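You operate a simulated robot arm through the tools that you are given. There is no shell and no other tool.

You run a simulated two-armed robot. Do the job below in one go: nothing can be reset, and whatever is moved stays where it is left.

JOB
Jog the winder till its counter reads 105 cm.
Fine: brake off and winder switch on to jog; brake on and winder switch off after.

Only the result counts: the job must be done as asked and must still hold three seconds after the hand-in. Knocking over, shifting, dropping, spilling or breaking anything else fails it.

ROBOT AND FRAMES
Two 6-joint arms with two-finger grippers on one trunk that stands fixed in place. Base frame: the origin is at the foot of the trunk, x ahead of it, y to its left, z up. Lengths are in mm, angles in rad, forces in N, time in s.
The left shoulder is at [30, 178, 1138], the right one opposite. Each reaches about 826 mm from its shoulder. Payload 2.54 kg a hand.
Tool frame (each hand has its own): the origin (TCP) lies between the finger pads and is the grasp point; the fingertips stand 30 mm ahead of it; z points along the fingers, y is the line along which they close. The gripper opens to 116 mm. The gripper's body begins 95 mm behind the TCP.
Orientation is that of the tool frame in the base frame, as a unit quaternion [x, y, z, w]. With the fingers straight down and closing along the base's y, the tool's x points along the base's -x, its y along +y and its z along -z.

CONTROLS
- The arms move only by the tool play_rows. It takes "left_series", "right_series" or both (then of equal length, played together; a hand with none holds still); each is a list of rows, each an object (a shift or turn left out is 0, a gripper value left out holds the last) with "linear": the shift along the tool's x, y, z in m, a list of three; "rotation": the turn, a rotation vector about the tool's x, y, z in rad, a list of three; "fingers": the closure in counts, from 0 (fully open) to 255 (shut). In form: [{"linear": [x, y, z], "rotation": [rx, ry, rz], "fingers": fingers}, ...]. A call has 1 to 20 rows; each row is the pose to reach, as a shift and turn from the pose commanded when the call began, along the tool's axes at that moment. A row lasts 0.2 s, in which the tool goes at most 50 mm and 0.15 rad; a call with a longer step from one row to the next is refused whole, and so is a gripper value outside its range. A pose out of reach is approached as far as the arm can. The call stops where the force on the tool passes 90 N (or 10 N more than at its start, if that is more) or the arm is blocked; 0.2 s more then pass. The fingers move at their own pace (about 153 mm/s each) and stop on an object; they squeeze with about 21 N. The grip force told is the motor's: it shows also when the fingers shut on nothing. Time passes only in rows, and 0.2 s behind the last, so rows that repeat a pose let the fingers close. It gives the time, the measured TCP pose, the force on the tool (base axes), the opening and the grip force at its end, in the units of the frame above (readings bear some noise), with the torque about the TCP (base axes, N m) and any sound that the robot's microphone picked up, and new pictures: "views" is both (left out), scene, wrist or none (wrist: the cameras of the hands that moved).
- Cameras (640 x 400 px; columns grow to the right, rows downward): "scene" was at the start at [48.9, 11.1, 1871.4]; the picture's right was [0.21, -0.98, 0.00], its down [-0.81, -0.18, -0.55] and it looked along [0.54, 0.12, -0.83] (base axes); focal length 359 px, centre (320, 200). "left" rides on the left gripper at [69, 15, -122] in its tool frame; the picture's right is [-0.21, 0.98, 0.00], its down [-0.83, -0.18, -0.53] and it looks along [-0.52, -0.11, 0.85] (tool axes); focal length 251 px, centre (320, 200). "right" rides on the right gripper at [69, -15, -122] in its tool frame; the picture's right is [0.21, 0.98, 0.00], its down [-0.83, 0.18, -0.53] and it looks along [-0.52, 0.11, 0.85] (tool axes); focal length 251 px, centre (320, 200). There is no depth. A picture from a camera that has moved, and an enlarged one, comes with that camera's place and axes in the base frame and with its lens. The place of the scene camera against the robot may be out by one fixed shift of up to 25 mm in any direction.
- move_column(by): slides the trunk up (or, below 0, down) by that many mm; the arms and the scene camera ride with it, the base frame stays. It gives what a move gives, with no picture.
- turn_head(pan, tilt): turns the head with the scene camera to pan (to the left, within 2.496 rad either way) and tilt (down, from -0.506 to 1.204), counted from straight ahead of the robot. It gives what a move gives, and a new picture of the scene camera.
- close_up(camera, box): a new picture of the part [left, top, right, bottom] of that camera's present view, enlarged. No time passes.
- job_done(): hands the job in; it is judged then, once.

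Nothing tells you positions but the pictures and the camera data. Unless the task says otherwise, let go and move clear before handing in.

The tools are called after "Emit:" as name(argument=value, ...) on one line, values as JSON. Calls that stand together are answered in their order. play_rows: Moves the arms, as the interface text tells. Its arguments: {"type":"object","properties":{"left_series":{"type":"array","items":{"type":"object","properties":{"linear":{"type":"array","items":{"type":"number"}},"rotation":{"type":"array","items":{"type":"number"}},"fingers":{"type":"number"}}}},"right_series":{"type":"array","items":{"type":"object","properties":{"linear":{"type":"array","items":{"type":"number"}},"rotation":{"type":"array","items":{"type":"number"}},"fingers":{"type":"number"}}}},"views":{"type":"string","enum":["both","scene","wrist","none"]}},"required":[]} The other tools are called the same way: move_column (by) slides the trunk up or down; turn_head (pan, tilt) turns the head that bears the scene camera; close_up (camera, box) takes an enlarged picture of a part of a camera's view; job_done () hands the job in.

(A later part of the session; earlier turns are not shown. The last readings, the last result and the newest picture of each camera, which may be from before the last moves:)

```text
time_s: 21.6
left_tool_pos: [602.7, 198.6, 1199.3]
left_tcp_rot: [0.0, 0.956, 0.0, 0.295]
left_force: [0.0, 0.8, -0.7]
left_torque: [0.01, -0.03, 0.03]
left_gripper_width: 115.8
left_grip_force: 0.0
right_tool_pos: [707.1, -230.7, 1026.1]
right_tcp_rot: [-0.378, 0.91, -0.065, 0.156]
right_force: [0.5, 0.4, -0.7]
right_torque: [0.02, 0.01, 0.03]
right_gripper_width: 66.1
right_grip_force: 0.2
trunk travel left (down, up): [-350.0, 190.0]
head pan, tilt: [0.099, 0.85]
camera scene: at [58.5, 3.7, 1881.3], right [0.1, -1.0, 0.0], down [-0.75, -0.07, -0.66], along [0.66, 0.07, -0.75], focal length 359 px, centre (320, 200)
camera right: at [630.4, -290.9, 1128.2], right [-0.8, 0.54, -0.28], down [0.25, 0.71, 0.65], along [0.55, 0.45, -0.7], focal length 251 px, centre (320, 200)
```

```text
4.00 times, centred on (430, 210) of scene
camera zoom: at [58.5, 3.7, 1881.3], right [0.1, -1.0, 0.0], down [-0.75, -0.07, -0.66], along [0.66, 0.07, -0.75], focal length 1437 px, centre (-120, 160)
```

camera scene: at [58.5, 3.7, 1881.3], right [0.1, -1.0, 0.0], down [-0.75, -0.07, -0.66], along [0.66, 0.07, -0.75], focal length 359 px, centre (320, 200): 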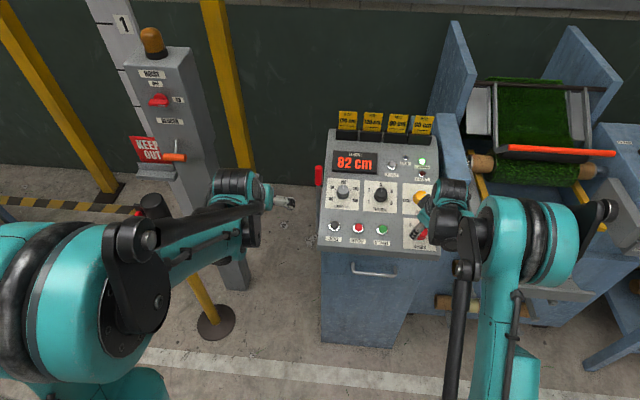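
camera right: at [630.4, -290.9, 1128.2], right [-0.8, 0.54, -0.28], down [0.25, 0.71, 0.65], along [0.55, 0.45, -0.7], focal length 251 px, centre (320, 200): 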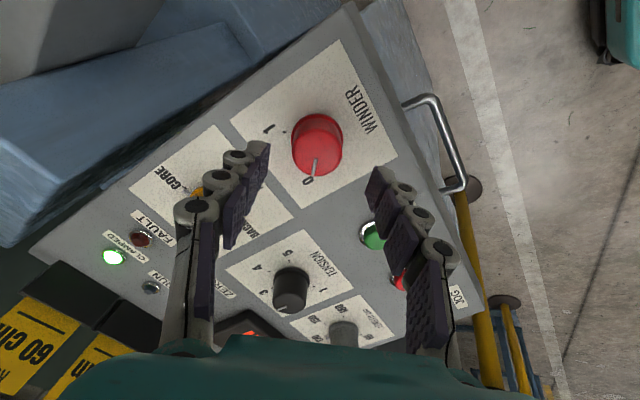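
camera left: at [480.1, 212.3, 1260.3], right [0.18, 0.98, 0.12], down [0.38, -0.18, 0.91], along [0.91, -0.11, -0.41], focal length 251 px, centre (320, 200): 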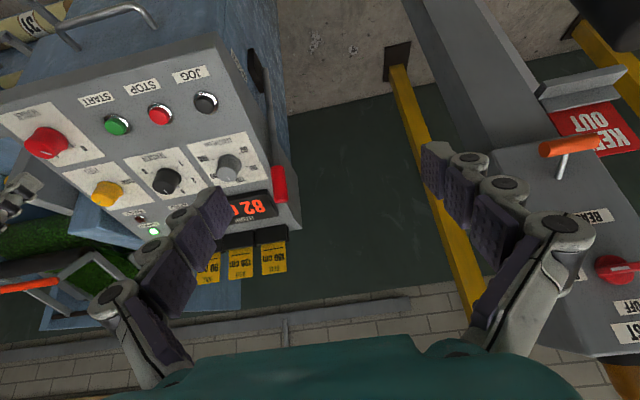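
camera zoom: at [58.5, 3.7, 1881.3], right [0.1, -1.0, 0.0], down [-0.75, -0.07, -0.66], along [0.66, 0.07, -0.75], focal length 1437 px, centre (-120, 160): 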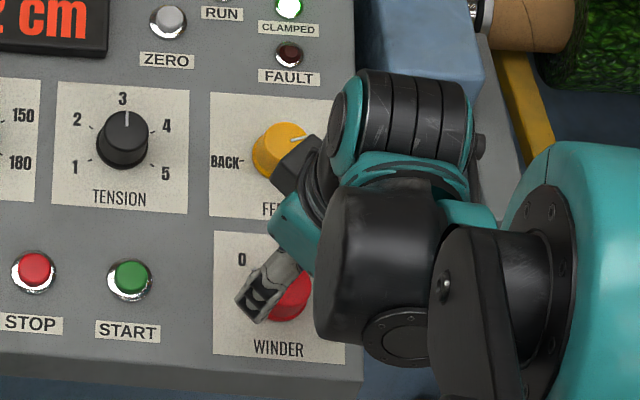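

The knob's top centre triangulates to about [722.5, -233.8, 984], close to the planned line. I'll zoom to check the finger centring before descending.

Emit:
close_up(camera="right", box=[220, 90, 420, 215])

```text
3.20 times, centred on (320, 152) of right
camera zoom: at [630.4, -290.9, 1128.2], right [-0.8, 0.54, -0.28], down [0.25, 0.71, 0.65], along [0.55, 0.45, -0.7], focal length 805 px, centre (320, 352)
```

zoom: 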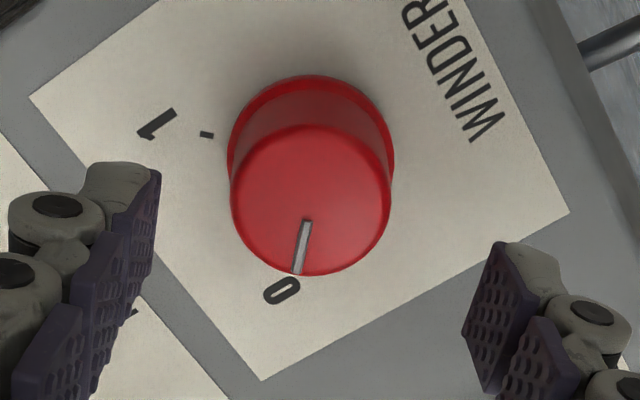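

Centring is within about 2 mm. I'll descend 45 mm (fingertips stay ~10 mm off the panel) and then close on the knob.

Emit:
play_rows(right_series=[{"linear": [0.001, -0.002, 0.015]}, {"linear": [0.001, -0.002, 0.03]}, {"linear": [0.001, -0.002, 0.038]}, {"linear": [0.001, -0.002, 0.045]}], views="wrist")

Emit:
close_up(camera="right", box=[220, 90, 420, 215])

```text
time_s: 22.6
left_tool_pos: [603.4, 199.1, 1198.2]
left_tcp_rot: [0.0, 0.955, 0.0, 0.296]
left_force: [0.9, 0.2, 0.0]
left_torque: [0.0, 0.02, 0.0]
left_gripper_width: 116.2
left_grip_force: 0.2
right_tool_pos: [721.6, -232.7, 983.5]
right_tcp_rot: [-0.377, 0.911, -0.065, 0.156]
right_force: [-0.6, 0.8, -0.3]
right_torque: [0.04, 0.02, 0.01]
right_gripper_width: 66.0
right_grip_force: 0.0
trunk travel left (down, up): [-350.0, 190.0]
head pan, tilt: [0.099, 0.85]
camera right: at [645.5, -292.5, 1086.4], right [-0.79, 0.54, -0.28], down [0.25, 0.71, 0.66], along [0.55, 0.45, -0.7], focal length 251 px, centre (320, 200)
```

right: 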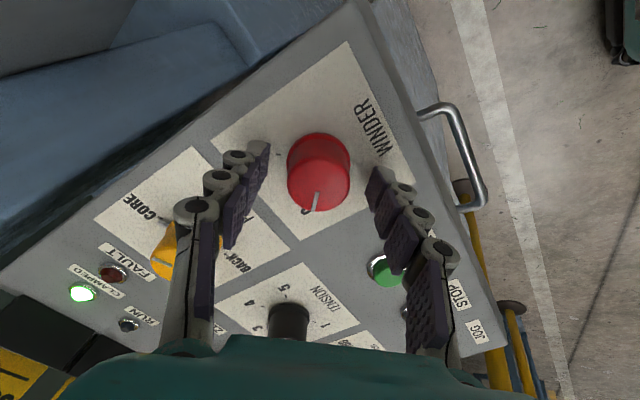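

```text
3.20 times, centred on (320, 152) of right
camera zoom: at [645.5, -292.5, 1086.4], right [-0.79, 0.54, -0.28], down [0.25, 0.71, 0.66], along [0.55, 0.45, -0.7], focal length 805 px, centre (320, 352)
```

zoom: 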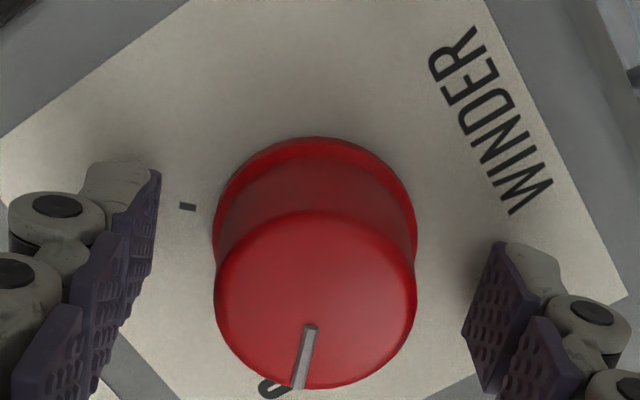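

The knob is centred between the fingers with its top about 8 mm ahead of the grasp point, tips just off the panel. Closing.

Emit:
play_rows(right_series=[{"fingers": 255}, {"fingers": 255}, {"fingers": 255}, {"fingers": 255}], views="wrist")

```text
time_s: 23.6
left_tool_pos: [603.3, 198.9, 1199.7]
left_tcp_rot: [-0.001, 0.955, 0.0, 0.296]
left_force: [0.2, 0.8, 0.7]
left_torque: [-0.04, -0.01, 0.02]
left_gripper_width: 116.0
left_grip_force: 0.0
right_tool_pos: [722.8, -234.5, 984.6]
right_tcp_rot: [-0.377, 0.911, -0.066, 0.156]
right_force: [15.4, -8.2, 16.5]
right_torque: [-0.32, -0.71, -0.1]
right_gripper_width: 37.0
right_grip_force: 44.9
trunk travel left (down, up): [-350.0, 190.0]
head pan, tilt: [0.099, 0.85]
camera right: at [645.7, -293.4, 1087.2], right [-0.79, 0.54, -0.28], down [0.25, 0.71, 0.66], along [0.55, 0.45, -0.7], focal length 251 px, centre (320, 200)
```

right: 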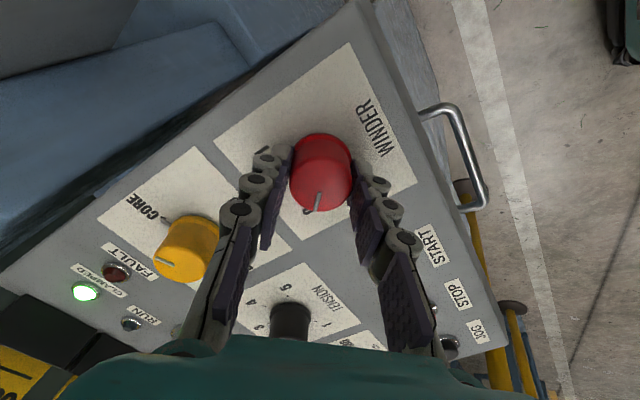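

Knob gripped (37 mm). There is a small side load, so I'll ease 1.5 mm toward it and start turning clockwise, checking the forces after the first part.

Emit:
play_rows(right_series=[{"linear": [0, -0.0015, -0.0005], "rotation": [0, 0, 0]}, {"linear": [0, -0.0015, -0.0005], "rotation": [0, 0, 0.13]}, {"linear": [0, -0.0015, -0.0005], "rotation": [0, 0, 0.26]}, {"linear": [0, -0.0015, -0.0005], "rotation": [0, 0, 0.39]}], views="wrist")

```text
time_s: 24.6
left_tool_pos: [602.5, 199.2, 1199.3]
left_tcp_rot: [0.001, 0.956, 0.0, 0.295]
left_force: [-0.6, -1.2, 0.0]
left_torque: [-0.03, -0.01, 0.02]
left_gripper_width: 116.0
left_grip_force: 0.2
right_tool_pos: [721.8, -234.2, 984.8]
right_tcp_rot: [-0.192, 0.967, -0.033, 0.166]
right_force: [10.0, -4.4, 10.9]
right_torque: [0.3, -0.85, 0.16]
right_gripper_width: 36.7
right_grip_force: 45.0
trunk travel left (down, up): [-350.0, 190.0]
head pan, tilt: [0.099, 0.85]
camera right: at [627.6, -275.0, 1080.8], right [-0.54, 0.82, -0.19], down [0.48, 0.48, 0.73], along [0.69, 0.31, -0.65], focal length 251 px, centre (320, 200)
```

right: 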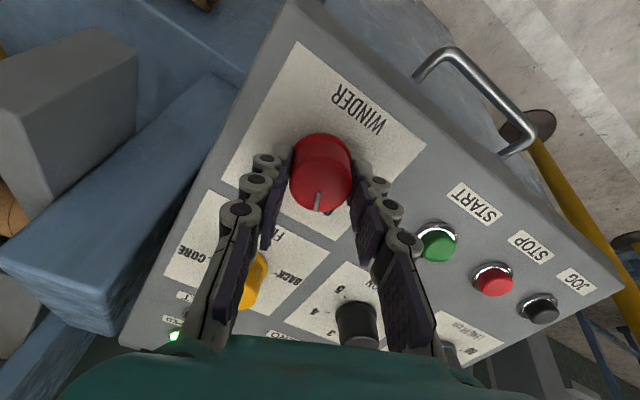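

The knob turns along with the hand. I'll continue to about 90° in total.

Emit:
play_rows(right_series=[{"rotation": [0, 0, 0.14]}, {"rotation": [0, 0, 0.28]}, {"rotation": [0, 0, 0.42]}, {"rotation": [0, 0, 0.56]}, {"rotation": [0, 0, 0.7]}, {"rotation": [0, 0, 0.84]}, {"rotation": [0, 0, 0.98]}, {"rotation": [0, 0, 1.1]}, {"rotation": [0, 0, 1.18]}], views="wrist")

```text
time_s: 26.6
left_tool_pos: [604.3, 197.4, 1198.8]
left_tcp_rot: [0.0, 0.955, 0.001, 0.295]
left_force: [0.0, 0.5, 0.3]
left_torque: [-0.04, 0.0, 0.01]
left_gripper_width: 115.8
left_grip_force: 0.0
right_tool_pos: [722.9, -236.8, 984.6]
right_tcp_rot: [0.378, 0.91, 0.064, 0.156]
right_force: [11.5, -11.4, 10.3]
right_torque: [0.23, -0.08, 0.09]
right_gripper_width: 36.9
right_grip_force: 44.3
trunk travel left (down, up): [-350.0, 190.0]
head pan, tilt: [0.099, 0.85]
camera right: at [625.9, -197.8, 1080.1], right [0.51, 0.84, 0.18], down [0.49, -0.46, 0.74], along [0.7, -0.29, -0.65], focal length 251 px, centre (320, 200)
```

right: 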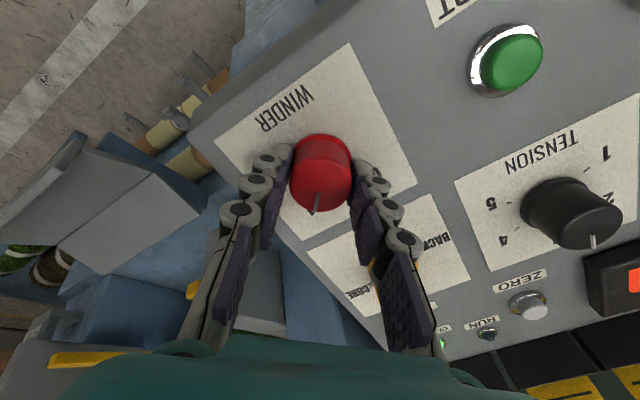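

The pointer should now be at 1. I'll turn a touch further to seat it, then release and lift to check.

Emit:
play_rows(right_series=[{"rotation": [0, 0, 0.05]}, {"rotation": [0, 0, 0.05]}], views="none")

Emit:
play_rows(right_series=[{"fingers": 110}, {"fingers": 110}, {"fingers": 110}, {"linear": [0, 0, -0.03]}, {"linear": [0, 0, -0.06]}, {"linear": [0, 0, -0.06]}], views="both")

Emit:
close_up(camera="right", box=[220, 70, 420, 195])

```text
time_s: 27.2
left_tool_pos: [603.9, 197.7, 1197.7]
left_tcp_rot: [-0.001, 0.955, 0.002, 0.296]
left_force: [-0.7, 0.0, 0.0]
left_torque: [0.0, -0.03, 0.04]
left_gripper_width: 115.7
left_grip_force: 0.0
right_tool_pos: [721.7, -234.9, 985.2]
right_tcp_rot: [0.4, 0.901, 0.068, 0.154]
right_force: [4.2, -8.5, 1.9]
right_torque: [-0.5, -0.36, -0.07]
right_gripper_width: 36.9
right_grip_force: 45.0
trunk travel left (down, up): [-350.0, 190.0]
head pan, tilt: [0.099, 0.85]
```

```text
time_s: 28.6
left_tool_pos: [602.6, 198.4, 1198.4]
left_tcp_rot: [0.0, 0.956, 0.0, 0.295]
left_force: [-0.4, -0.5, 0.0]
left_torque: [0.01, 0.01, 0.0]
left_gripper_width: 115.8
left_grip_force: 0.0
right_tool_pos: [704.2, -235.2, 1042.6]
right_tcp_rot: [0.399, 0.901, 0.069, 0.154]
right_force: [0.3, -0.2, -0.1]
right_torque: [-0.01, 0.04, -0.04]
right_gripper_width: 66.0
right_grip_force: 0.1
trunk travel left (down, up): [-350.0, 190.0]
head pan, tilt: [0.099, 0.85]
camera scene: at [58.8, 3.6, 1881.3], right [0.1, -1.0, 0.0], down [-0.75, -0.07, -0.66], along [0.66, 0.07, -0.75], focal length 359 px, centre (320, 200)
camera right: at [608.9, -194.6, 1138.2], right [0.55, 0.81, 0.19], down [0.47, -0.49, 0.73], along [0.69, -0.31, -0.65], focal length 251 px, centre (320, 200)
```

scene: 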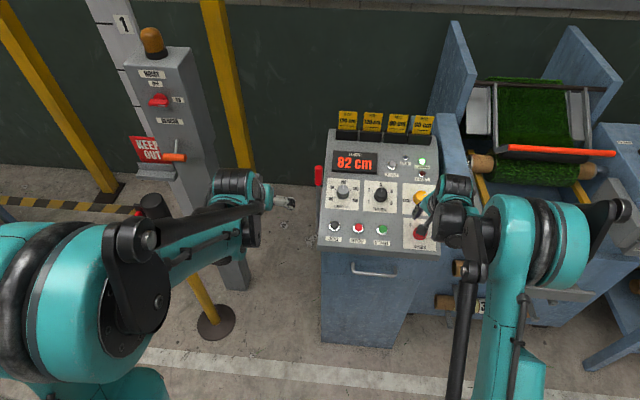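
right: 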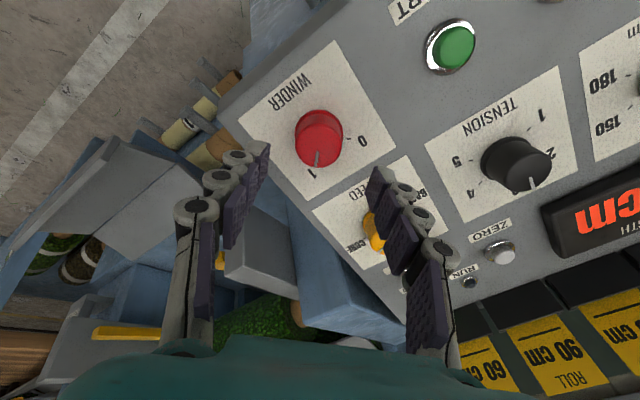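

```text
3.20 times, centred on (320, 132) of right
camera zoom: at [608.9, -194.6, 1138.2], right [0.55, 0.81, 0.19], down [0.47, -0.49, 0.73], along [0.69, -0.31, -0.65], focal length 805 px, centre (320, 416)
```

zoom: 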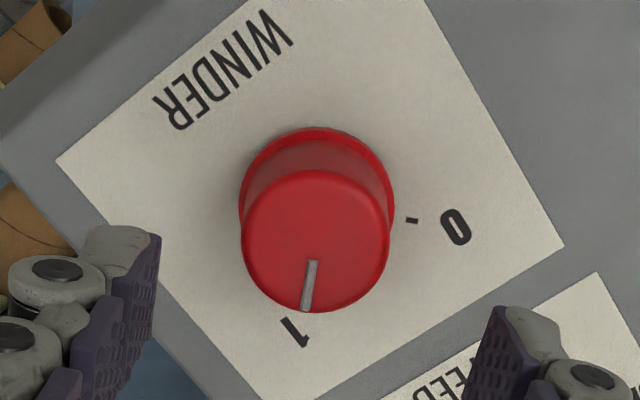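

The WINDER selector now points at 1 with no fault. Next I'll bring the left hand, fingers shut and square to the panel, to about 60 mm above the JOG button.

Emit:
play_rows(left_series=[{"linear": [0.0008, -0.0241, 0.0272], "rotation": [0, 0.037, 0], "fingers": 255}, {"linear": [0.0016, -0.0481, 0.0545], "rotation": [0, 0.074, 0]}, {"linear": [0.0024, -0.0722, 0.0817], "rotation": [0, 0.111, 0]}, {"linear": [0.0033, -0.0963, 0.1089], "rotation": [0, 0.149, 0]}, {"linear": [0.0041, -0.1204, 0.1361], "rotation": [0, 0.186, 0]}, {"linear": [0.0049, -0.1444, 0.1634], "rotation": [0, 0.223, 0]}, {"linear": [0.0057, -0.1685, 0.1906], "rotation": [0, 0.26, 0]}], views="both")

Emit:
close_up(camera="left", box=[240, 60, 440, 185])

```text
time_s: 30.2
left_tool_pos: [707.1, 28.1, 1035.8]
left_tcp_rot: [0.0, 0.986, 0.001, 0.169]
left_force: [1.2, 0.4, 1.0]
left_torque: [0.02, 0.01, 0.04]
left_gripper_width: 0.1
left_grip_force: 21.2
right_tool_pos: [703.6, -235.1, 1040.4]
right_tcp_rot: [0.4, 0.901, 0.068, 0.155]
right_force: [-0.9, 0.1, 1.1]
right_torque: [0.02, -0.02, 0.02]
right_gripper_width: 66.0
right_grip_force: 0.0
trunk travel left (down, up): [-350.0, 190.0]
head pan, tilt: [0.099, 0.85]
camera scene: at [59.6, 2.6, 1881.3], right [0.1, -1.0, 0.0], down [-0.75, -0.07, -0.66], along [0.66, 0.07, -0.75], focal length 359 px, centre (320, 200)
camera left: at [602.1, 42.3, 1128.8], right [0.2, 0.98, 0.07], down [0.6, -0.18, 0.78], along [0.77, -0.11, -0.62], focal length 251 px, centre (320, 200)
```

scene: 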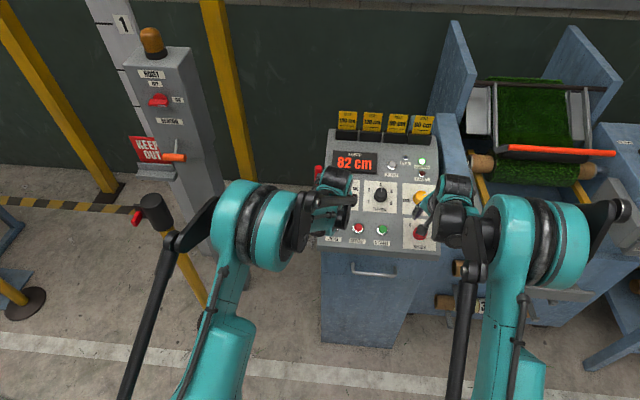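
left: 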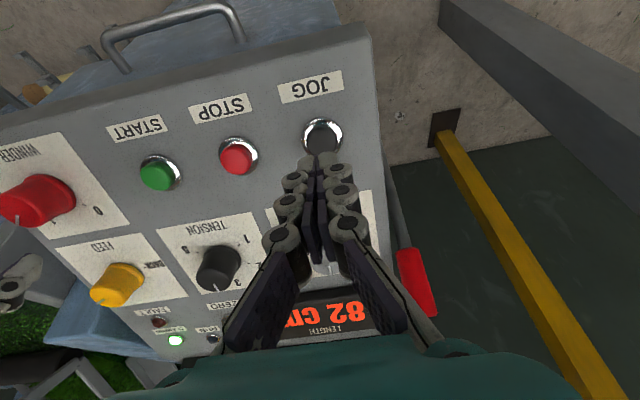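

```text
3.20 times, centred on (340, 122) of left
camera zoom: at [602.1, 42.3, 1128.8], right [0.2, 0.98, 0.07], down [0.6, -0.18, 0.78], along [0.77, -0.11, -0.62], focal length 805 px, centre (256, 448)
```

zoom: 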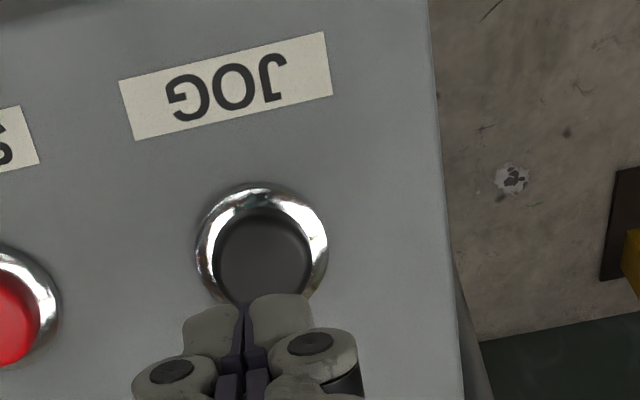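

JOG's axis is within 1–2 mm of the fingertips' line. I'll descend 45 mm to hover just above the cap, then look.

Emit:
play_rows(left_series=[{"linear": [-0.001, 0.0015, 0.015]}, {"linear": [-0.001, 0.0015, 0.03]}, {"linear": [-0.001, 0.0015, 0.04]}, {"linear": [-0.001, 0.0015, 0.045]}], views="both")

Emit:
close_up(camera="left", box=[240, 90, 440, 215])

Emit:
close_up(camera="scene", box=[310, 130, 450, 250])

```text
time_s: 31.2
left_tool_pos: [722.2, 30.9, 993.9]
left_tcp_rot: [0.0, 0.986, 0.0, 0.169]
left_force: [-0.2, -0.1, -0.1]
left_torque: [0.02, 0.02, 0.0]
left_gripper_width: 0.0
left_grip_force: 20.6
right_tool_pos: [703.6, -234.9, 1041.1]
right_tcp_rot: [0.398, 0.902, 0.069, 0.155]
right_force: [-0.2, -0.3, -0.2]
right_torque: [-0.01, 0.0, 0.05]
right_gripper_width: 65.9
right_grip_force: 0.0
trunk travel left (down, up): [-350.0, 190.0]
head pan, tilt: [0.099, 0.85]
camera scene: at [58.3, 3.7, 1881.3], right [0.1, -1.0, 0.0], down [-0.75, -0.07, -0.66], along [0.66, 0.07, -0.75], focal length 359 px, centre (320, 200)
camera left: at [617.0, 45.3, 1086.7], right [0.2, 0.98, 0.07], down [0.6, -0.18, 0.78], along [0.77, -0.11, -0.62], focal length 251 px, centre (320, 200)
```

scene: 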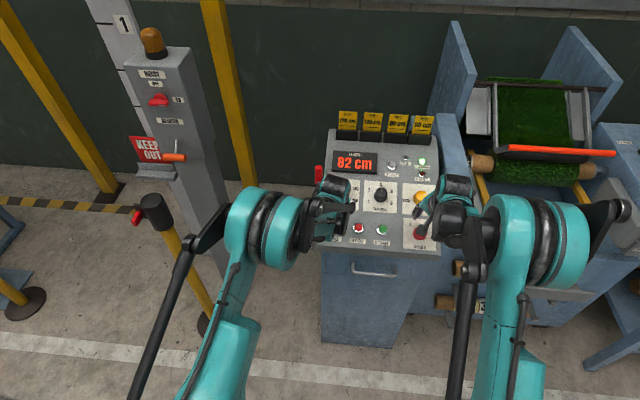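
left: 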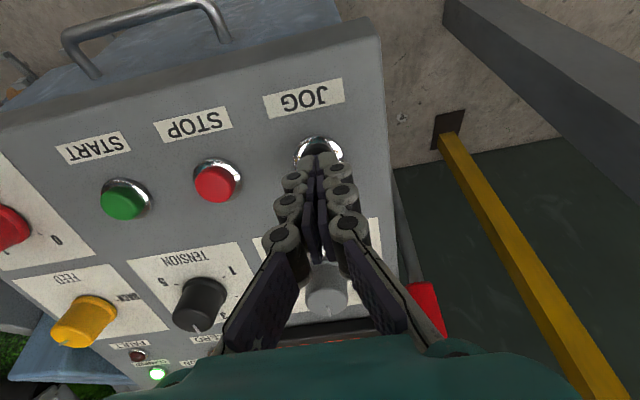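

```text
3.20 times, centred on (340, 152) of left
camera zoom: at [617.0, 45.3, 1086.7], right [0.2, 0.98, 0.07], down [0.6, -0.18, 0.78], along [0.77, -0.11, -0.62], focal length 805 px, centre (256, 352)
```

zoom: 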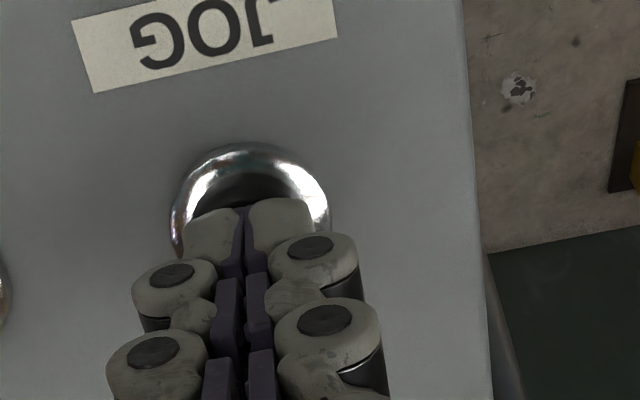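

```text
3.33 times, centred on (380, 190) of scene
camera zoom: at [58.3, 3.7, 1881.3], right [0.1, -1.0, 0.0], down [-0.75, -0.07, -0.66], along [0.66, 0.07, -0.75], focal length 1197 px, centre (120, 233)
```

zoom: 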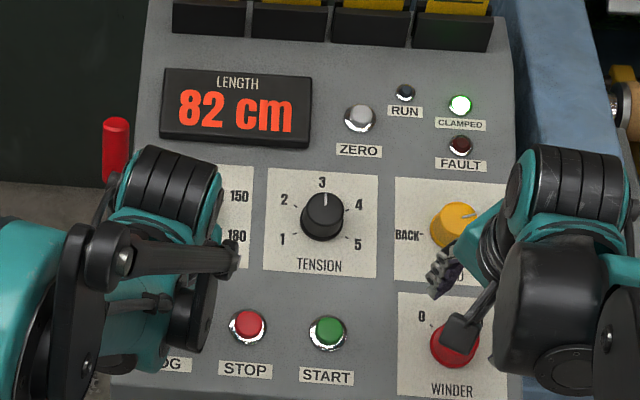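

The fingertips hover ~10 mm over the JOG cap and the display (82 cm) is clearly visible. I'll make one short tap to learn how the counter responds.

Emit:
play_rows(left_series=[{"linear": [0, 0, 0.008]}, {"linear": [0, 0, 0.012]}, {"linear": [0, 0, 0.004]}, {"linear": [0, 0, 0]}], views="none")

Emit:
close_up(camera="scene", box=[310, 130, 450, 250])

```text
time_s: 32.2
left_tool_pos: [720.1, 31.6, 994.7]
left_tcp_rot: [0.0, 0.986, -0.001, 0.169]
left_force: [0.4, 0.5, 0.6]
left_torque: [0.0, 0.02, -0.01]
left_gripper_width: 0.1
left_grip_force: 28.9
right_tool_pos: [703.5, -236.1, 1042.3]
right_tcp_rot: [0.399, 0.901, 0.068, 0.154]
right_force: [0.0, 0.3, -0.2]
right_torque: [0.0, 0.01, -0.02]
right_gripper_width: 66.2
right_grip_force: 0.2
trunk travel left (down, up): [-350.0, 190.0]
head pan, tilt: [0.099, 0.85]
heard: click
```

```text
3.33 times, centred on (380, 190) of scene
camera zoom: at [57.3, 3.8, 1881.3], right [0.1, -1.0, 0.0], down [-0.75, -0.07, -0.66], along [0.66, 0.07, -0.75], focal length 1197 px, centre (120, 233)
```

zoom: 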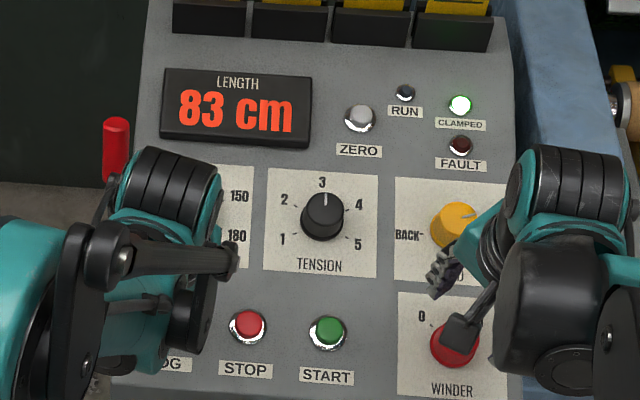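

A click was heard and the counter went from 82 to 83. I'll hold for about a second more to measure the rate.

Emit:
play_rows(left_series=[{"linear": [0, 0, 0.008]}, {"linear": [0, 0, 0.012]}, {"linear": [0, 0, 0.012]}, {"linear": [0, 0, 0.012]}, {"linear": [0, 0, 0.012]}, {"linear": [0, 0, 0.004]}, {"linear": [0, 0, 0]}], views="none")

Emit:
close_up(camera="scene", box=[310, 130, 450, 250])

```text
time_s: 33.8
left_tool_pos: [720.7, 32.1, 994.2]
left_tcp_rot: [0.0, 0.986, 0.001, 0.168]
left_force: [-0.9, -0.6, -0.1]
left_torque: [0.0, -0.01, 0.01]
left_gripper_width: 0.1
left_grip_force: 28.5
right_tool_pos: [702.9, -235.2, 1043.1]
right_tcp_rot: [0.399, 0.901, 0.068, 0.154]
right_force: [0.1, 0.0, -0.3]
right_torque: [0.0, 0.03, 0.0]
right_gripper_width: 65.9
right_grip_force: 0.0
trunk travel left (down, up): [-350.0, 190.0]
head pan, tilt: [0.099, 0.85]
heard: click
```

```text
3.33 times, centred on (380, 190) of scene
camera zoom: at [57.8, 3.8, 1881.3], right [0.1, -1.0, 0.0], down [-0.75, -0.07, -0.66], along [0.66, 0.07, -0.75], focal length 1197 px, centre (120, 233)
```

zoom: 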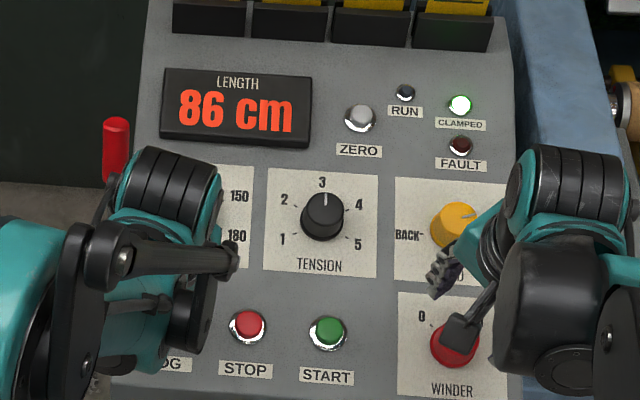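

Now 86 cm: the counter runs at roughly 4 cm/s while held. I'll hold longer (about 3 s) to reach the upper 90s, then finish with short taps.

Emit:
play_rows(left_series=[{"linear": [0, 0, 0.008]}, {"linear": [0, 0, 0.012]}, {"linear": [0, 0, 0.012]}, {"linear": [0, 0, 0.012]}, {"linear": [0, 0, 0.012]}, {"linear": [0, 0, 0.012]}, {"linear": [0, 0, 0.012]}, {"linear": [0, 0, 0.012]}, {"linear": [0, 0, 0.012]}, {"linear": [0, 0, 0.012]}, {"linear": [0, 0, 0.012]}, {"linear": [0, 0, 0.012]}, {"linear": [0, 0, 0.012]}, {"linear": [0, 0, 0.012]}, {"linear": [0, 0, 0.004]}, {"linear": [0, 0, 0]}], views="none")

Emit:
close_up(camera="scene", box=[310, 130, 450, 250])

```text
time_s: 37.2
left_tool_pos: [719.8, 30.7, 995.5]
left_tcp_rot: [0.0, 0.986, 0.0, 0.169]
left_force: [0.4, 0.7, -0.1]
left_torque: [-0.01, 0.03, 0.0]
left_gripper_width: 0.0
left_grip_force: 28.7
right_tool_pos: [702.9, -235.2, 1042.1]
right_tcp_rot: [0.4, 0.901, 0.069, 0.155]
right_force: [-0.5, 0.7, -0.2]
right_torque: [0.01, -0.01, -0.01]
right_gripper_width: 66.0
right_grip_force: 0.0
trunk travel left (down, up): [-350.0, 190.0]
head pan, tilt: [0.099, 0.85]
heard: click
```

```text
3.33 times, centred on (380, 190) of scene
camera zoom: at [57.6, 3.8, 1881.3], right [0.1, -1.0, 0.0], down [-0.75, -0.07, -0.66], along [0.66, 0.07, -0.75], focal length 1197 px, centre (120, 233)
```

zoom: 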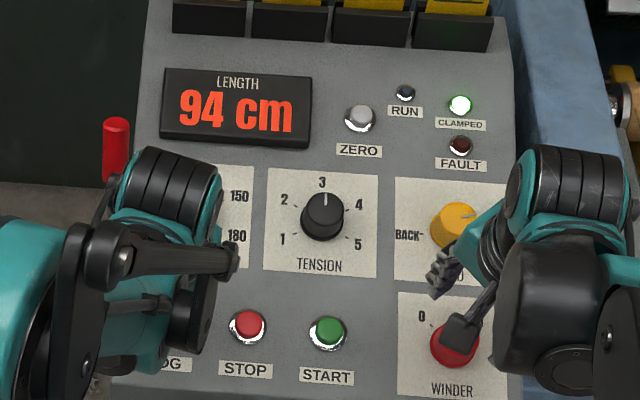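

94 cm now, about 0.63 cm per held row. I need 11 more; I'll hold for 14 rows, expecting about 103.

Emit:
play_rows(left_series=[{"linear": [0, 0, 0.008]}, {"linear": [0, 0, 0.012]}, {"linear": [0, 0, 0.012]}, {"linear": [0, 0, 0.012]}, {"linear": [0, 0, 0.012]}, {"linear": [0, 0, 0.012]}, {"linear": [0, 0, 0.012]}, {"linear": [0, 0, 0.012]}, {"linear": [0, 0, 0.012]}, {"linear": [0, 0, 0.012]}, {"linear": [0, 0, 0.012]}, {"linear": [0, 0, 0.012]}, {"linear": [0, 0, 0.012]}, {"linear": [0, 0, 0.012]}, {"linear": [0, 0, 0.012]}, {"linear": [0, 0, 0.004]}, {"linear": [0, 0, 0]}], views="none")

Emit:
close_up(camera="scene", box=[310, 130, 450, 250])

```text
time_s: 40.8
left_tool_pos: [719.0, 31.8, 993.9]
left_tcp_rot: [0.0, 0.985, 0.0, 0.17]
left_force: [0.6, -0.5, -0.1]
left_torque: [0.02, 0.03, 0.0]
left_gripper_width: 0.0
left_grip_force: 28.5
right_tool_pos: [702.4, -235.6, 1041.7]
right_tcp_rot: [0.399, 0.901, 0.069, 0.154]
right_force: [-0.2, -0.9, 0.1]
right_torque: [0.01, 0.02, -0.02]
right_gripper_width: 66.1
right_grip_force: 0.0
trunk travel left (down, up): [-350.0, 190.0]
head pan, tilt: [0.099, 0.85]
heard: click
```

```text
3.33 times, centred on (380, 190) of scene
camera zoom: at [57.6, 3.8, 1881.3], right [0.1, -1.0, 0.0], down [-0.75, -0.07, -0.66], along [0.66, 0.07, -0.75], focal length 1197 px, centre (120, 233)
```

zoom: 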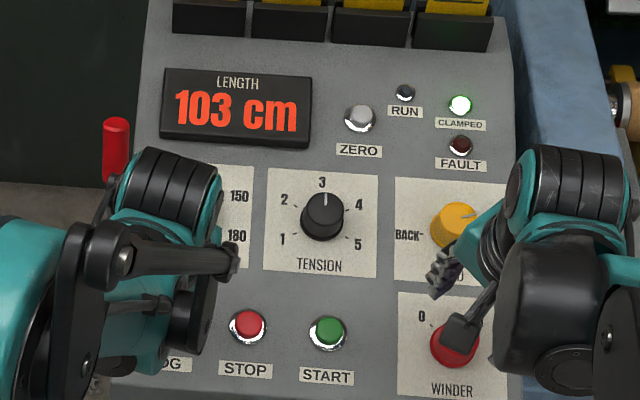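

103 cm, as predicted. Now a single short tap.

Emit:
play_rows(left_series=[{"linear": [0, 0, 0.008]}, {"linear": [0, 0, 0.012]}, {"linear": [0, 0, 0.004]}, {"linear": [0, 0, 0]}], views="none")

Emit:
close_up(camera="scene", box=[310, 130, 450, 250])

```text
time_s: 41.8
left_tool_pos: [720.9, 30.3, 994.1]
left_tcp_rot: [0.0, 0.985, 0.0, 0.17]
left_force: [-0.5, 0.1, 0.6]
left_torque: [0.03, 0.01, 0.01]
left_gripper_width: 0.1
left_grip_force: 28.8
right_tool_pos: [703.0, -235.2, 1042.6]
right_tcp_rot: [0.399, 0.901, 0.069, 0.154]
right_force: [0.8, 0.5, -0.5]
right_torque: [-0.03, -0.01, -0.01]
right_gripper_width: 66.0
right_grip_force: 0.1
trunk travel left (down, up): [-350.0, 190.0]
head pan, tilt: [0.099, 0.85]
heard: click
```

```text
3.33 times, centred on (380, 190) of scene
camera zoom: at [57.7, 3.8, 1881.3], right [0.1, -1.0, 0.0], down [-0.75, -0.07, -0.66], along [0.66, 0.07, -0.75], focal length 1197 px, centre (120, 233)
```

zoom: 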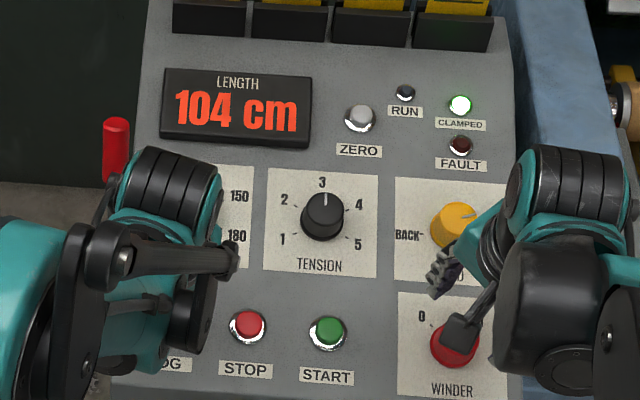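

104 cm; one more short tap should give 105.

Emit:
play_rows(left_series=[{"linear": [0, 0, 0.008]}, {"linear": [0, 0, 0.012]}, {"linear": [0, 0, 0.004]}, {"linear": [0, 0, 0]}], views="none")

Emit:
close_up(camera="scene", box=[310, 130, 450, 250])

```text
time_s: 42.8
left_tool_pos: [719.9, 30.5, 994.2]
left_tcp_rot: [0.001, 0.986, 0.0, 0.17]
left_force: [-1.0, 1.2, 0.2]
left_torque: [-0.02, 0.01, -0.01]
left_gripper_width: 0.1
left_grip_force: 28.3
right_tool_pos: [703.2, -235.6, 1043.2]
right_tcp_rot: [0.399, 0.901, 0.069, 0.154]
right_force: [0.5, 0.4, -0.4]
right_torque: [0.03, 0.01, -0.01]
right_gripper_width: 66.1
right_grip_force: 0.1
trunk travel left (down, up): [-350.0, 190.0]
head pan, tilt: [0.099, 0.85]
heard: click
```

```text
3.33 times, centred on (380, 190) of scene
camera zoom: at [57.5, 3.8, 1881.3], right [0.1, -1.0, 0.0], down [-0.75, -0.07, -0.66], along [0.66, 0.07, -0.75], focal length 1197 px, centre (120, 233)
```

zoom: 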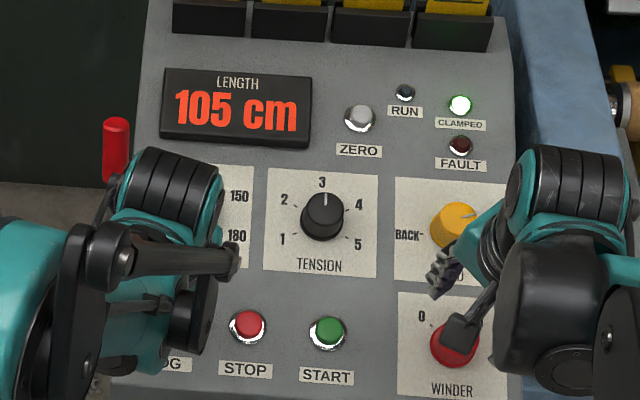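

The counter reads 105 cm. Now I'll lift the left hand off JOG and lower the right hand back onto the WINDER knob and grip it.

Emit:
play_rows(left_series=[{"linear": [0, 0, -0.03]}, {"linear": [0, 0, -0.06]}, {"linear": [0, 0, -0.09]}, {"linear": [0, 0, -0.1]}, {"linear": [0, 0, -0.1]}], right_series=[{"linear": [0, 0, 0.0]}, {"linear": [0, 0, 0.02]}, {"linear": [0, 0, 0.04]}, {"linear": [0, 0, 0.053]}, {"linear": [0, 0, 0.06]}], views="wrist")

Emit:
play_rows(right_series=[{"fingers": 255}, {"fingers": 255}, {"fingers": 255}, {"fingers": 255}], views="wrist")

```text
time_s: 44.0
left_tool_pos: [689.3, 29.3, 1088.1]
left_tcp_rot: [0.0, 0.985, 0.0, 0.17]
left_force: [-0.1, -0.2, 0.5]
left_torque: [-0.03, 0.0, -0.01]
left_gripper_width: 0.0
left_grip_force: 28.5
right_tool_pos: [721.7, -235.1, 983.6]
right_tcp_rot: [0.4, 0.901, 0.069, 0.154]
right_force: [0.9, 0.1, 0.6]
right_torque: [-0.01, -0.01, 0.0]
right_gripper_width: 66.2
right_grip_force: 0.0
trunk travel left (down, up): [-350.0, 190.0]
head pan, tilt: [0.099, 0.85]
camera right: at [627.7, -193.7, 1080.4], right [0.55, 0.81, 0.19], down [0.47, -0.49, 0.73], along [0.69, -0.31, -0.65], focal length 251 px, centre (320, 200)
camera left: at [584.0, 44.2, 1181.2], right [0.2, 0.98, 0.07], down [0.6, -0.18, 0.78], along [0.77, -0.11, -0.62], focal length 251 px, centre (320, 200)
```

right: 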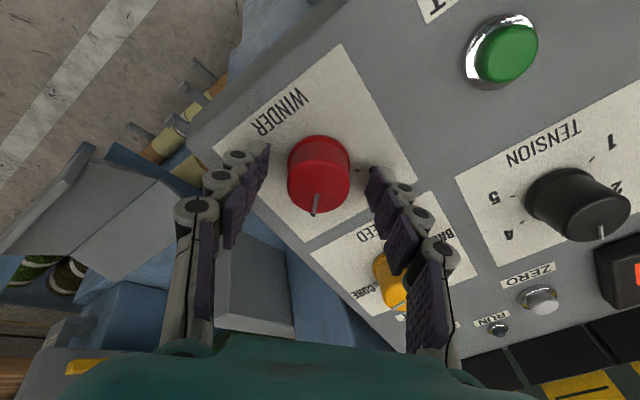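
left: 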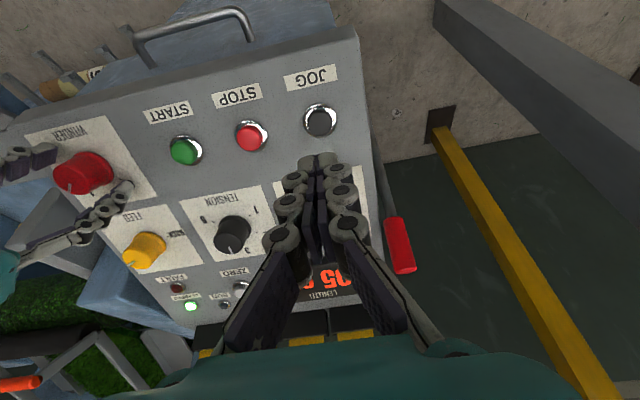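

```text
time_s: 45.0
left_tool_pos: [687.9, 29.5, 1088.3]
left_tcp_rot: [0.0, 0.986, 0.001, 0.169]
left_force: [0.3, 0.7, -0.7]
left_torque: [0.0, -0.01, 0.01]
left_gripper_width: 0.1
left_grip_force: 28.5
right_tool_pos: [720.5, -234.9, 985.5]
right_tcp_rot: [0.4, 0.901, 0.068, 0.154]
right_force: [-5.7, -2.0, -3.1]
right_torque: [-0.3, 0.1, -0.15]
right_gripper_width: 36.5
right_grip_force: 45.4
trunk travel left (down, up): [-350.0, 190.0]
head pan, tilt: [0.099, 0.85]
camera right: at [626.6, -194.1, 1081.1], right [0.55, 0.81, 0.19], down [0.47, -0.49, 0.73], along [0.69, -0.31, -0.65], focal length 251 px, centre (320, 200)
```

right: 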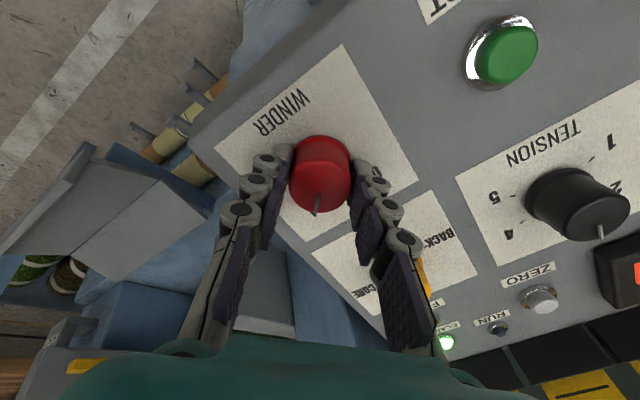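

Knob gripped again at 1. I'll turn it 90°+ counter-clockwise back to 0.

Emit:
play_rows(right_series=[{"rotation": [0, 0, -0.137]}, {"rotation": [0, 0, -0.274]}, {"rotation": [0, 0, -0.411]}, {"rotation": [0, 0, -0.548]}, {"rotation": [0, 0, -0.685]}, {"rotation": [0, 0, -0.822]}, {"rotation": [0, 0, -0.959]}, {"rotation": [0, 0, -1.096]}, {"rotation": [0, 0, -1.233]}, {"rotation": [0, 0, -1.37]}, {"rotation": [0, 0, -1.5]}, {"rotation": [0, 0, -1.62]}, {"rotation": [0, 0, -1.62]}], views="wrist")

Emit:
close_up(camera="right", box=[220, 110, 420, 235])

```text
time_s: 47.8
left_tool_pos: [687.4, 29.9, 1089.4]
left_tcp_rot: [0.0, 0.986, -0.001, 0.169]
left_force: [-0.2, -0.2, 0.1]
left_torque: [-0.01, 0.0, 0.0]
left_gripper_width: 0.0
left_grip_force: 28.3
right_tool_pos: [722.5, -234.2, 986.5]
right_tcp_rot: [-0.378, 0.91, -0.064, 0.156]
right_force: [-9.5, -1.5, -4.3]
right_torque: [0.41, 0.12, -0.61]
right_gripper_width: 36.8
right_grip_force: 45.6
trunk travel left (down, up): [-350.0, 190.0]
head pan, tilt: [0.099, 0.85]
camera right: at [645.7, -294.0, 1087.8], right [-0.79, 0.54, -0.28], down [0.25, 0.71, 0.66], along [0.55, 0.45, -0.7], focal length 251 px, centre (320, 200)
```

right: 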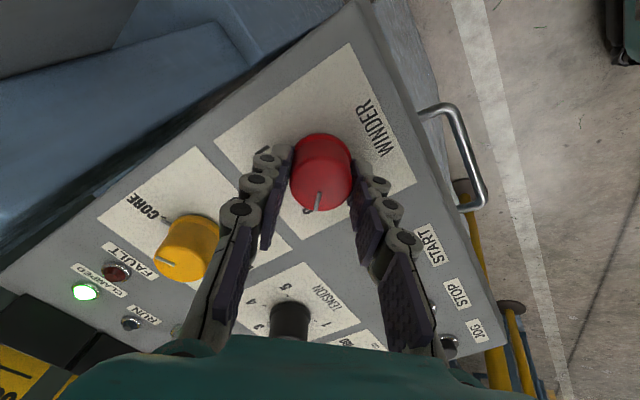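

```text
3.20 times, centred on (320, 172) of right
camera zoom: at [645.7, -294.0, 1087.8], right [-0.79, 0.54, -0.28], down [0.25, 0.71, 0.66], along [0.55, 0.45, -0.7], focal length 805 px, centre (320, 288)
```

zoom: 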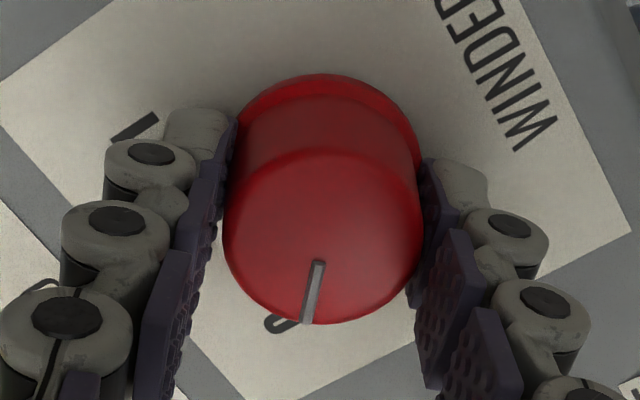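

The pointer is back at 0 and torque shows it is at its stop. I'll release, lift and verify.

Emit:
play_rows(right_series=[{"fingers": 110}, {"fingers": 110}, {"fingers": 110}, {"linear": [0, 0, -0.03]}, {"linear": [0, 0, -0.06]}, {"linear": [0, 0, -0.1]}, {"linear": [0, 0, -0.1]}], views="wrist")

Emit:
close_up(camera="right", box=[220, 70, 420, 195])

Emit:
close_up(camera="scene", box=[310, 130, 450, 250])

```text
time_s: 49.4
left_tool_pos: [689.5, 29.8, 1087.6]
left_tcp_rot: [0.0, 0.986, 0.001, 0.168]
left_force: [0.8, -0.4, 0.4]
left_torque: [0.03, 0.03, 0.0]
left_gripper_width: 0.0
left_grip_force: 29.3
right_tool_pos: [688.2, -237.8, 1077.5]
right_tcp_rot: [-0.377, 0.911, -0.065, 0.156]
right_force: [0.1, 0.2, -0.7]
right_torque: [-0.01, 0.03, 0.01]
right_gripper_width: 65.9
right_grip_force: 0.0
trunk travel left (down, up): [-350.0, 190.0]
head pan, tilt: [0.099, 0.85]
camera right: at [611.9, -297.5, 1180.8], right [-0.79, 0.54, -0.28], down [0.25, 0.71, 0.66], along [0.55, 0.45, -0.7], focal length 251 px, centre (320, 200)
```

right: 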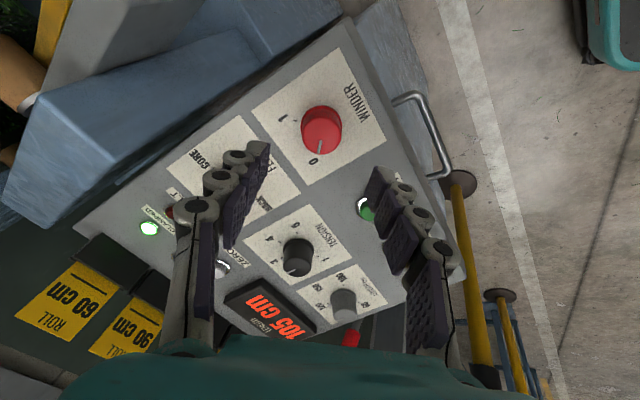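

```text
3.20 times, centred on (320, 132) of right
camera zoom: at [611.9, -297.5, 1180.8], right [-0.79, 0.54, -0.28], down [0.25, 0.71, 0.66], along [0.55, 0.45, -0.7], focal length 805 px, centre (320, 416)
```

zoom: 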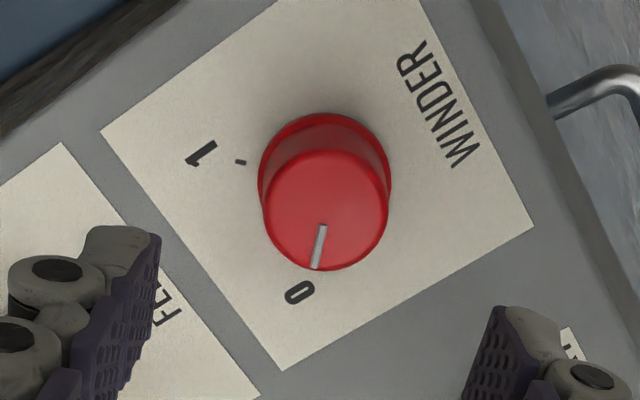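

```text
3.33 times, centred on (380, 190) of scene
camera zoom: at [59.2, 3.5, 1881.2], right [0.1, -1.0, 0.0], down [-0.75, -0.07, -0.66], along [0.66, 0.07, -0.75], focal length 1197 px, centre (120, 233)
```

zoom: 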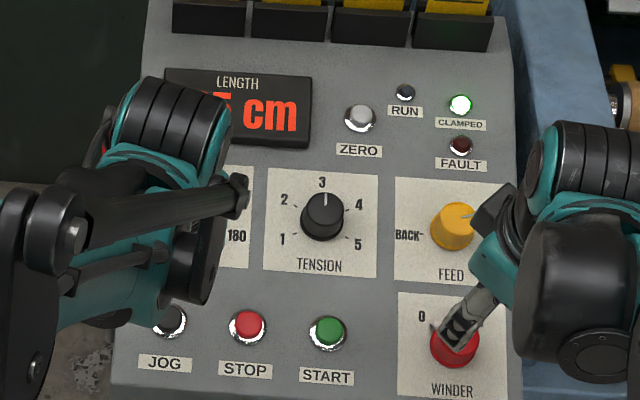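

The WINDER switch is at 0 and the counter still shows 105. Now I'll bring the left hand, open and pitched forward, behind the brake handle at about [881, 94, 1040] to pull it back.

Emit:
play_rows(left_series=[{"linear": [-0.028, 0.0129, 0.0026], "rotation": [0, -0.052, 0], "fingers": 0}, {"linear": [-0.056, 0.0258, 0.0052], "rotation": [0, -0.104, 0]}, {"linear": [-0.084, 0.0387, 0.0079], "rotation": [0, -0.156, 0]}, {"linear": [-0.112, 0.0516, 0.0105], "rotation": [0, -0.208, 0]}, {"linear": [-0.1402, 0.0645, 0.0131], "rotation": [0, -0.26, 0]}, {"linear": [-0.1402, 0.0645, 0.0131], "rotation": [0, -0.26, 0]}], views="wrist")

```text
time_s: 50.8
left_tool_pos: [825.5, 95.9, 1123.2]
left_tcp_rot: [0.0, 0.955, 0.0, 0.296]
left_force: [0.0, 1.0, -1.3]
left_torque: [-0.03, 0.01, 0.04]
left_gripper_width: 116.0
left_grip_force: 0.0
right_tool_pos: [688.1, -237.2, 1078.1]
right_tcp_rot: [-0.378, 0.91, -0.064, 0.156]
right_force: [0.2, 0.3, -0.5]
right_torque: [0.02, -0.06, -0.01]
right_gripper_width: 65.9
right_grip_force: 0.0
trunk travel left (down, up): [-350.0, 190.0]
head pan, tilt: [0.099, 0.85]
camera left: at [699.7, 109.9, 1185.9], right [0.18, 0.98, 0.12], down [0.38, -0.18, 0.91], along [0.91, -0.11, -0.4], focal length 251 px, centre (320, 200)
```

left: 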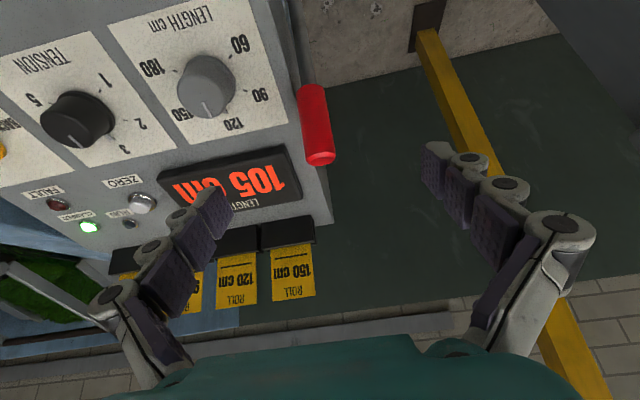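

The brake handle is lined up, same relation as the first grasp. I'll narrow the opening to about 60 mm (to stay clear of the display), advance 93 mm and close.

Emit:
play_rows(left_series=[{"linear": [0, -0.002, 0], "fingers": 123}, {"linear": [0, -0.002, 0.03]}, {"linear": [0, -0.002, 0.06]}, {"linear": [0, -0.002, 0.08]}, {"linear": [0, -0.002, 0.093]}], views="wrist")

```text
time_s: 52.0
left_tool_pos: [876.2, 94.7, 1044.5]
left_tcp_rot: [0.0, 0.955, 0.0, 0.295]
left_force: [-1.2, -0.2, -0.4]
left_torque: [0.01, -0.01, -0.01]
left_gripper_width: 60.2
left_grip_force: 0.1
right_tool_pos: [688.4, -237.9, 1077.3]
right_tcp_rot: [-0.377, 0.911, -0.064, 0.156]
right_force: [-0.4, -0.1, 0.7]
right_torque: [-0.01, 0.02, 0.02]
right_gripper_width: 65.9
right_grip_force: 0.0
trunk travel left (down, up): [-350.0, 190.0]
head pan, tilt: [0.099, 0.85]
camera left: at [752.0, 108.1, 1107.7], right [0.18, 0.98, 0.12], down [0.38, -0.18, 0.91], along [0.91, -0.11, -0.4], focal length 251 px, centre (320, 200)
```

left: 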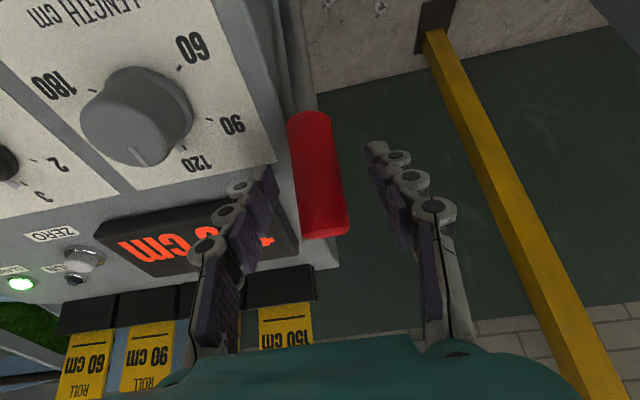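

The handle is between the fingers, clear of the display. Closing.

Emit:
play_rows(left_series=[{"fingers": 255}, {"fingers": 255}, {"fingers": 255}, {"fingers": 255}], views="wrist")

```text
time_s: 53.0
left_tool_pos: [876.3, 93.3, 1047.1]
left_tcp_rot: [-0.001, 0.955, 0.0, 0.296]
left_force: [-0.9, 0.9, 3.4]
left_torque: [0.04, 0.04, 0.02]
left_gripper_width: 24.4
left_grip_force: 45.3
right_tool_pos: [686.4, -237.8, 1078.6]
right_tcp_rot: [-0.377, 0.911, -0.065, 0.156]
right_force: [0.3, -0.6, 1.2]
right_torque: [0.01, 0.02, 0.01]
right_gripper_width: 66.0
right_grip_force: 0.1
trunk travel left (down, up): [-350.0, 190.0]
head pan, tilt: [0.099, 0.85]
camera left: at [751.0, 108.2, 1108.5], right [0.18, 0.98, 0.12], down [0.38, -0.18, 0.91], along [0.91, -0.11, -0.4], focal length 251 px, centre (320, 200)
```

left: 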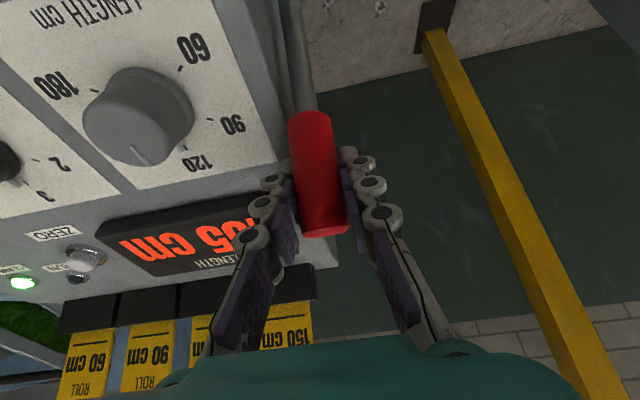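

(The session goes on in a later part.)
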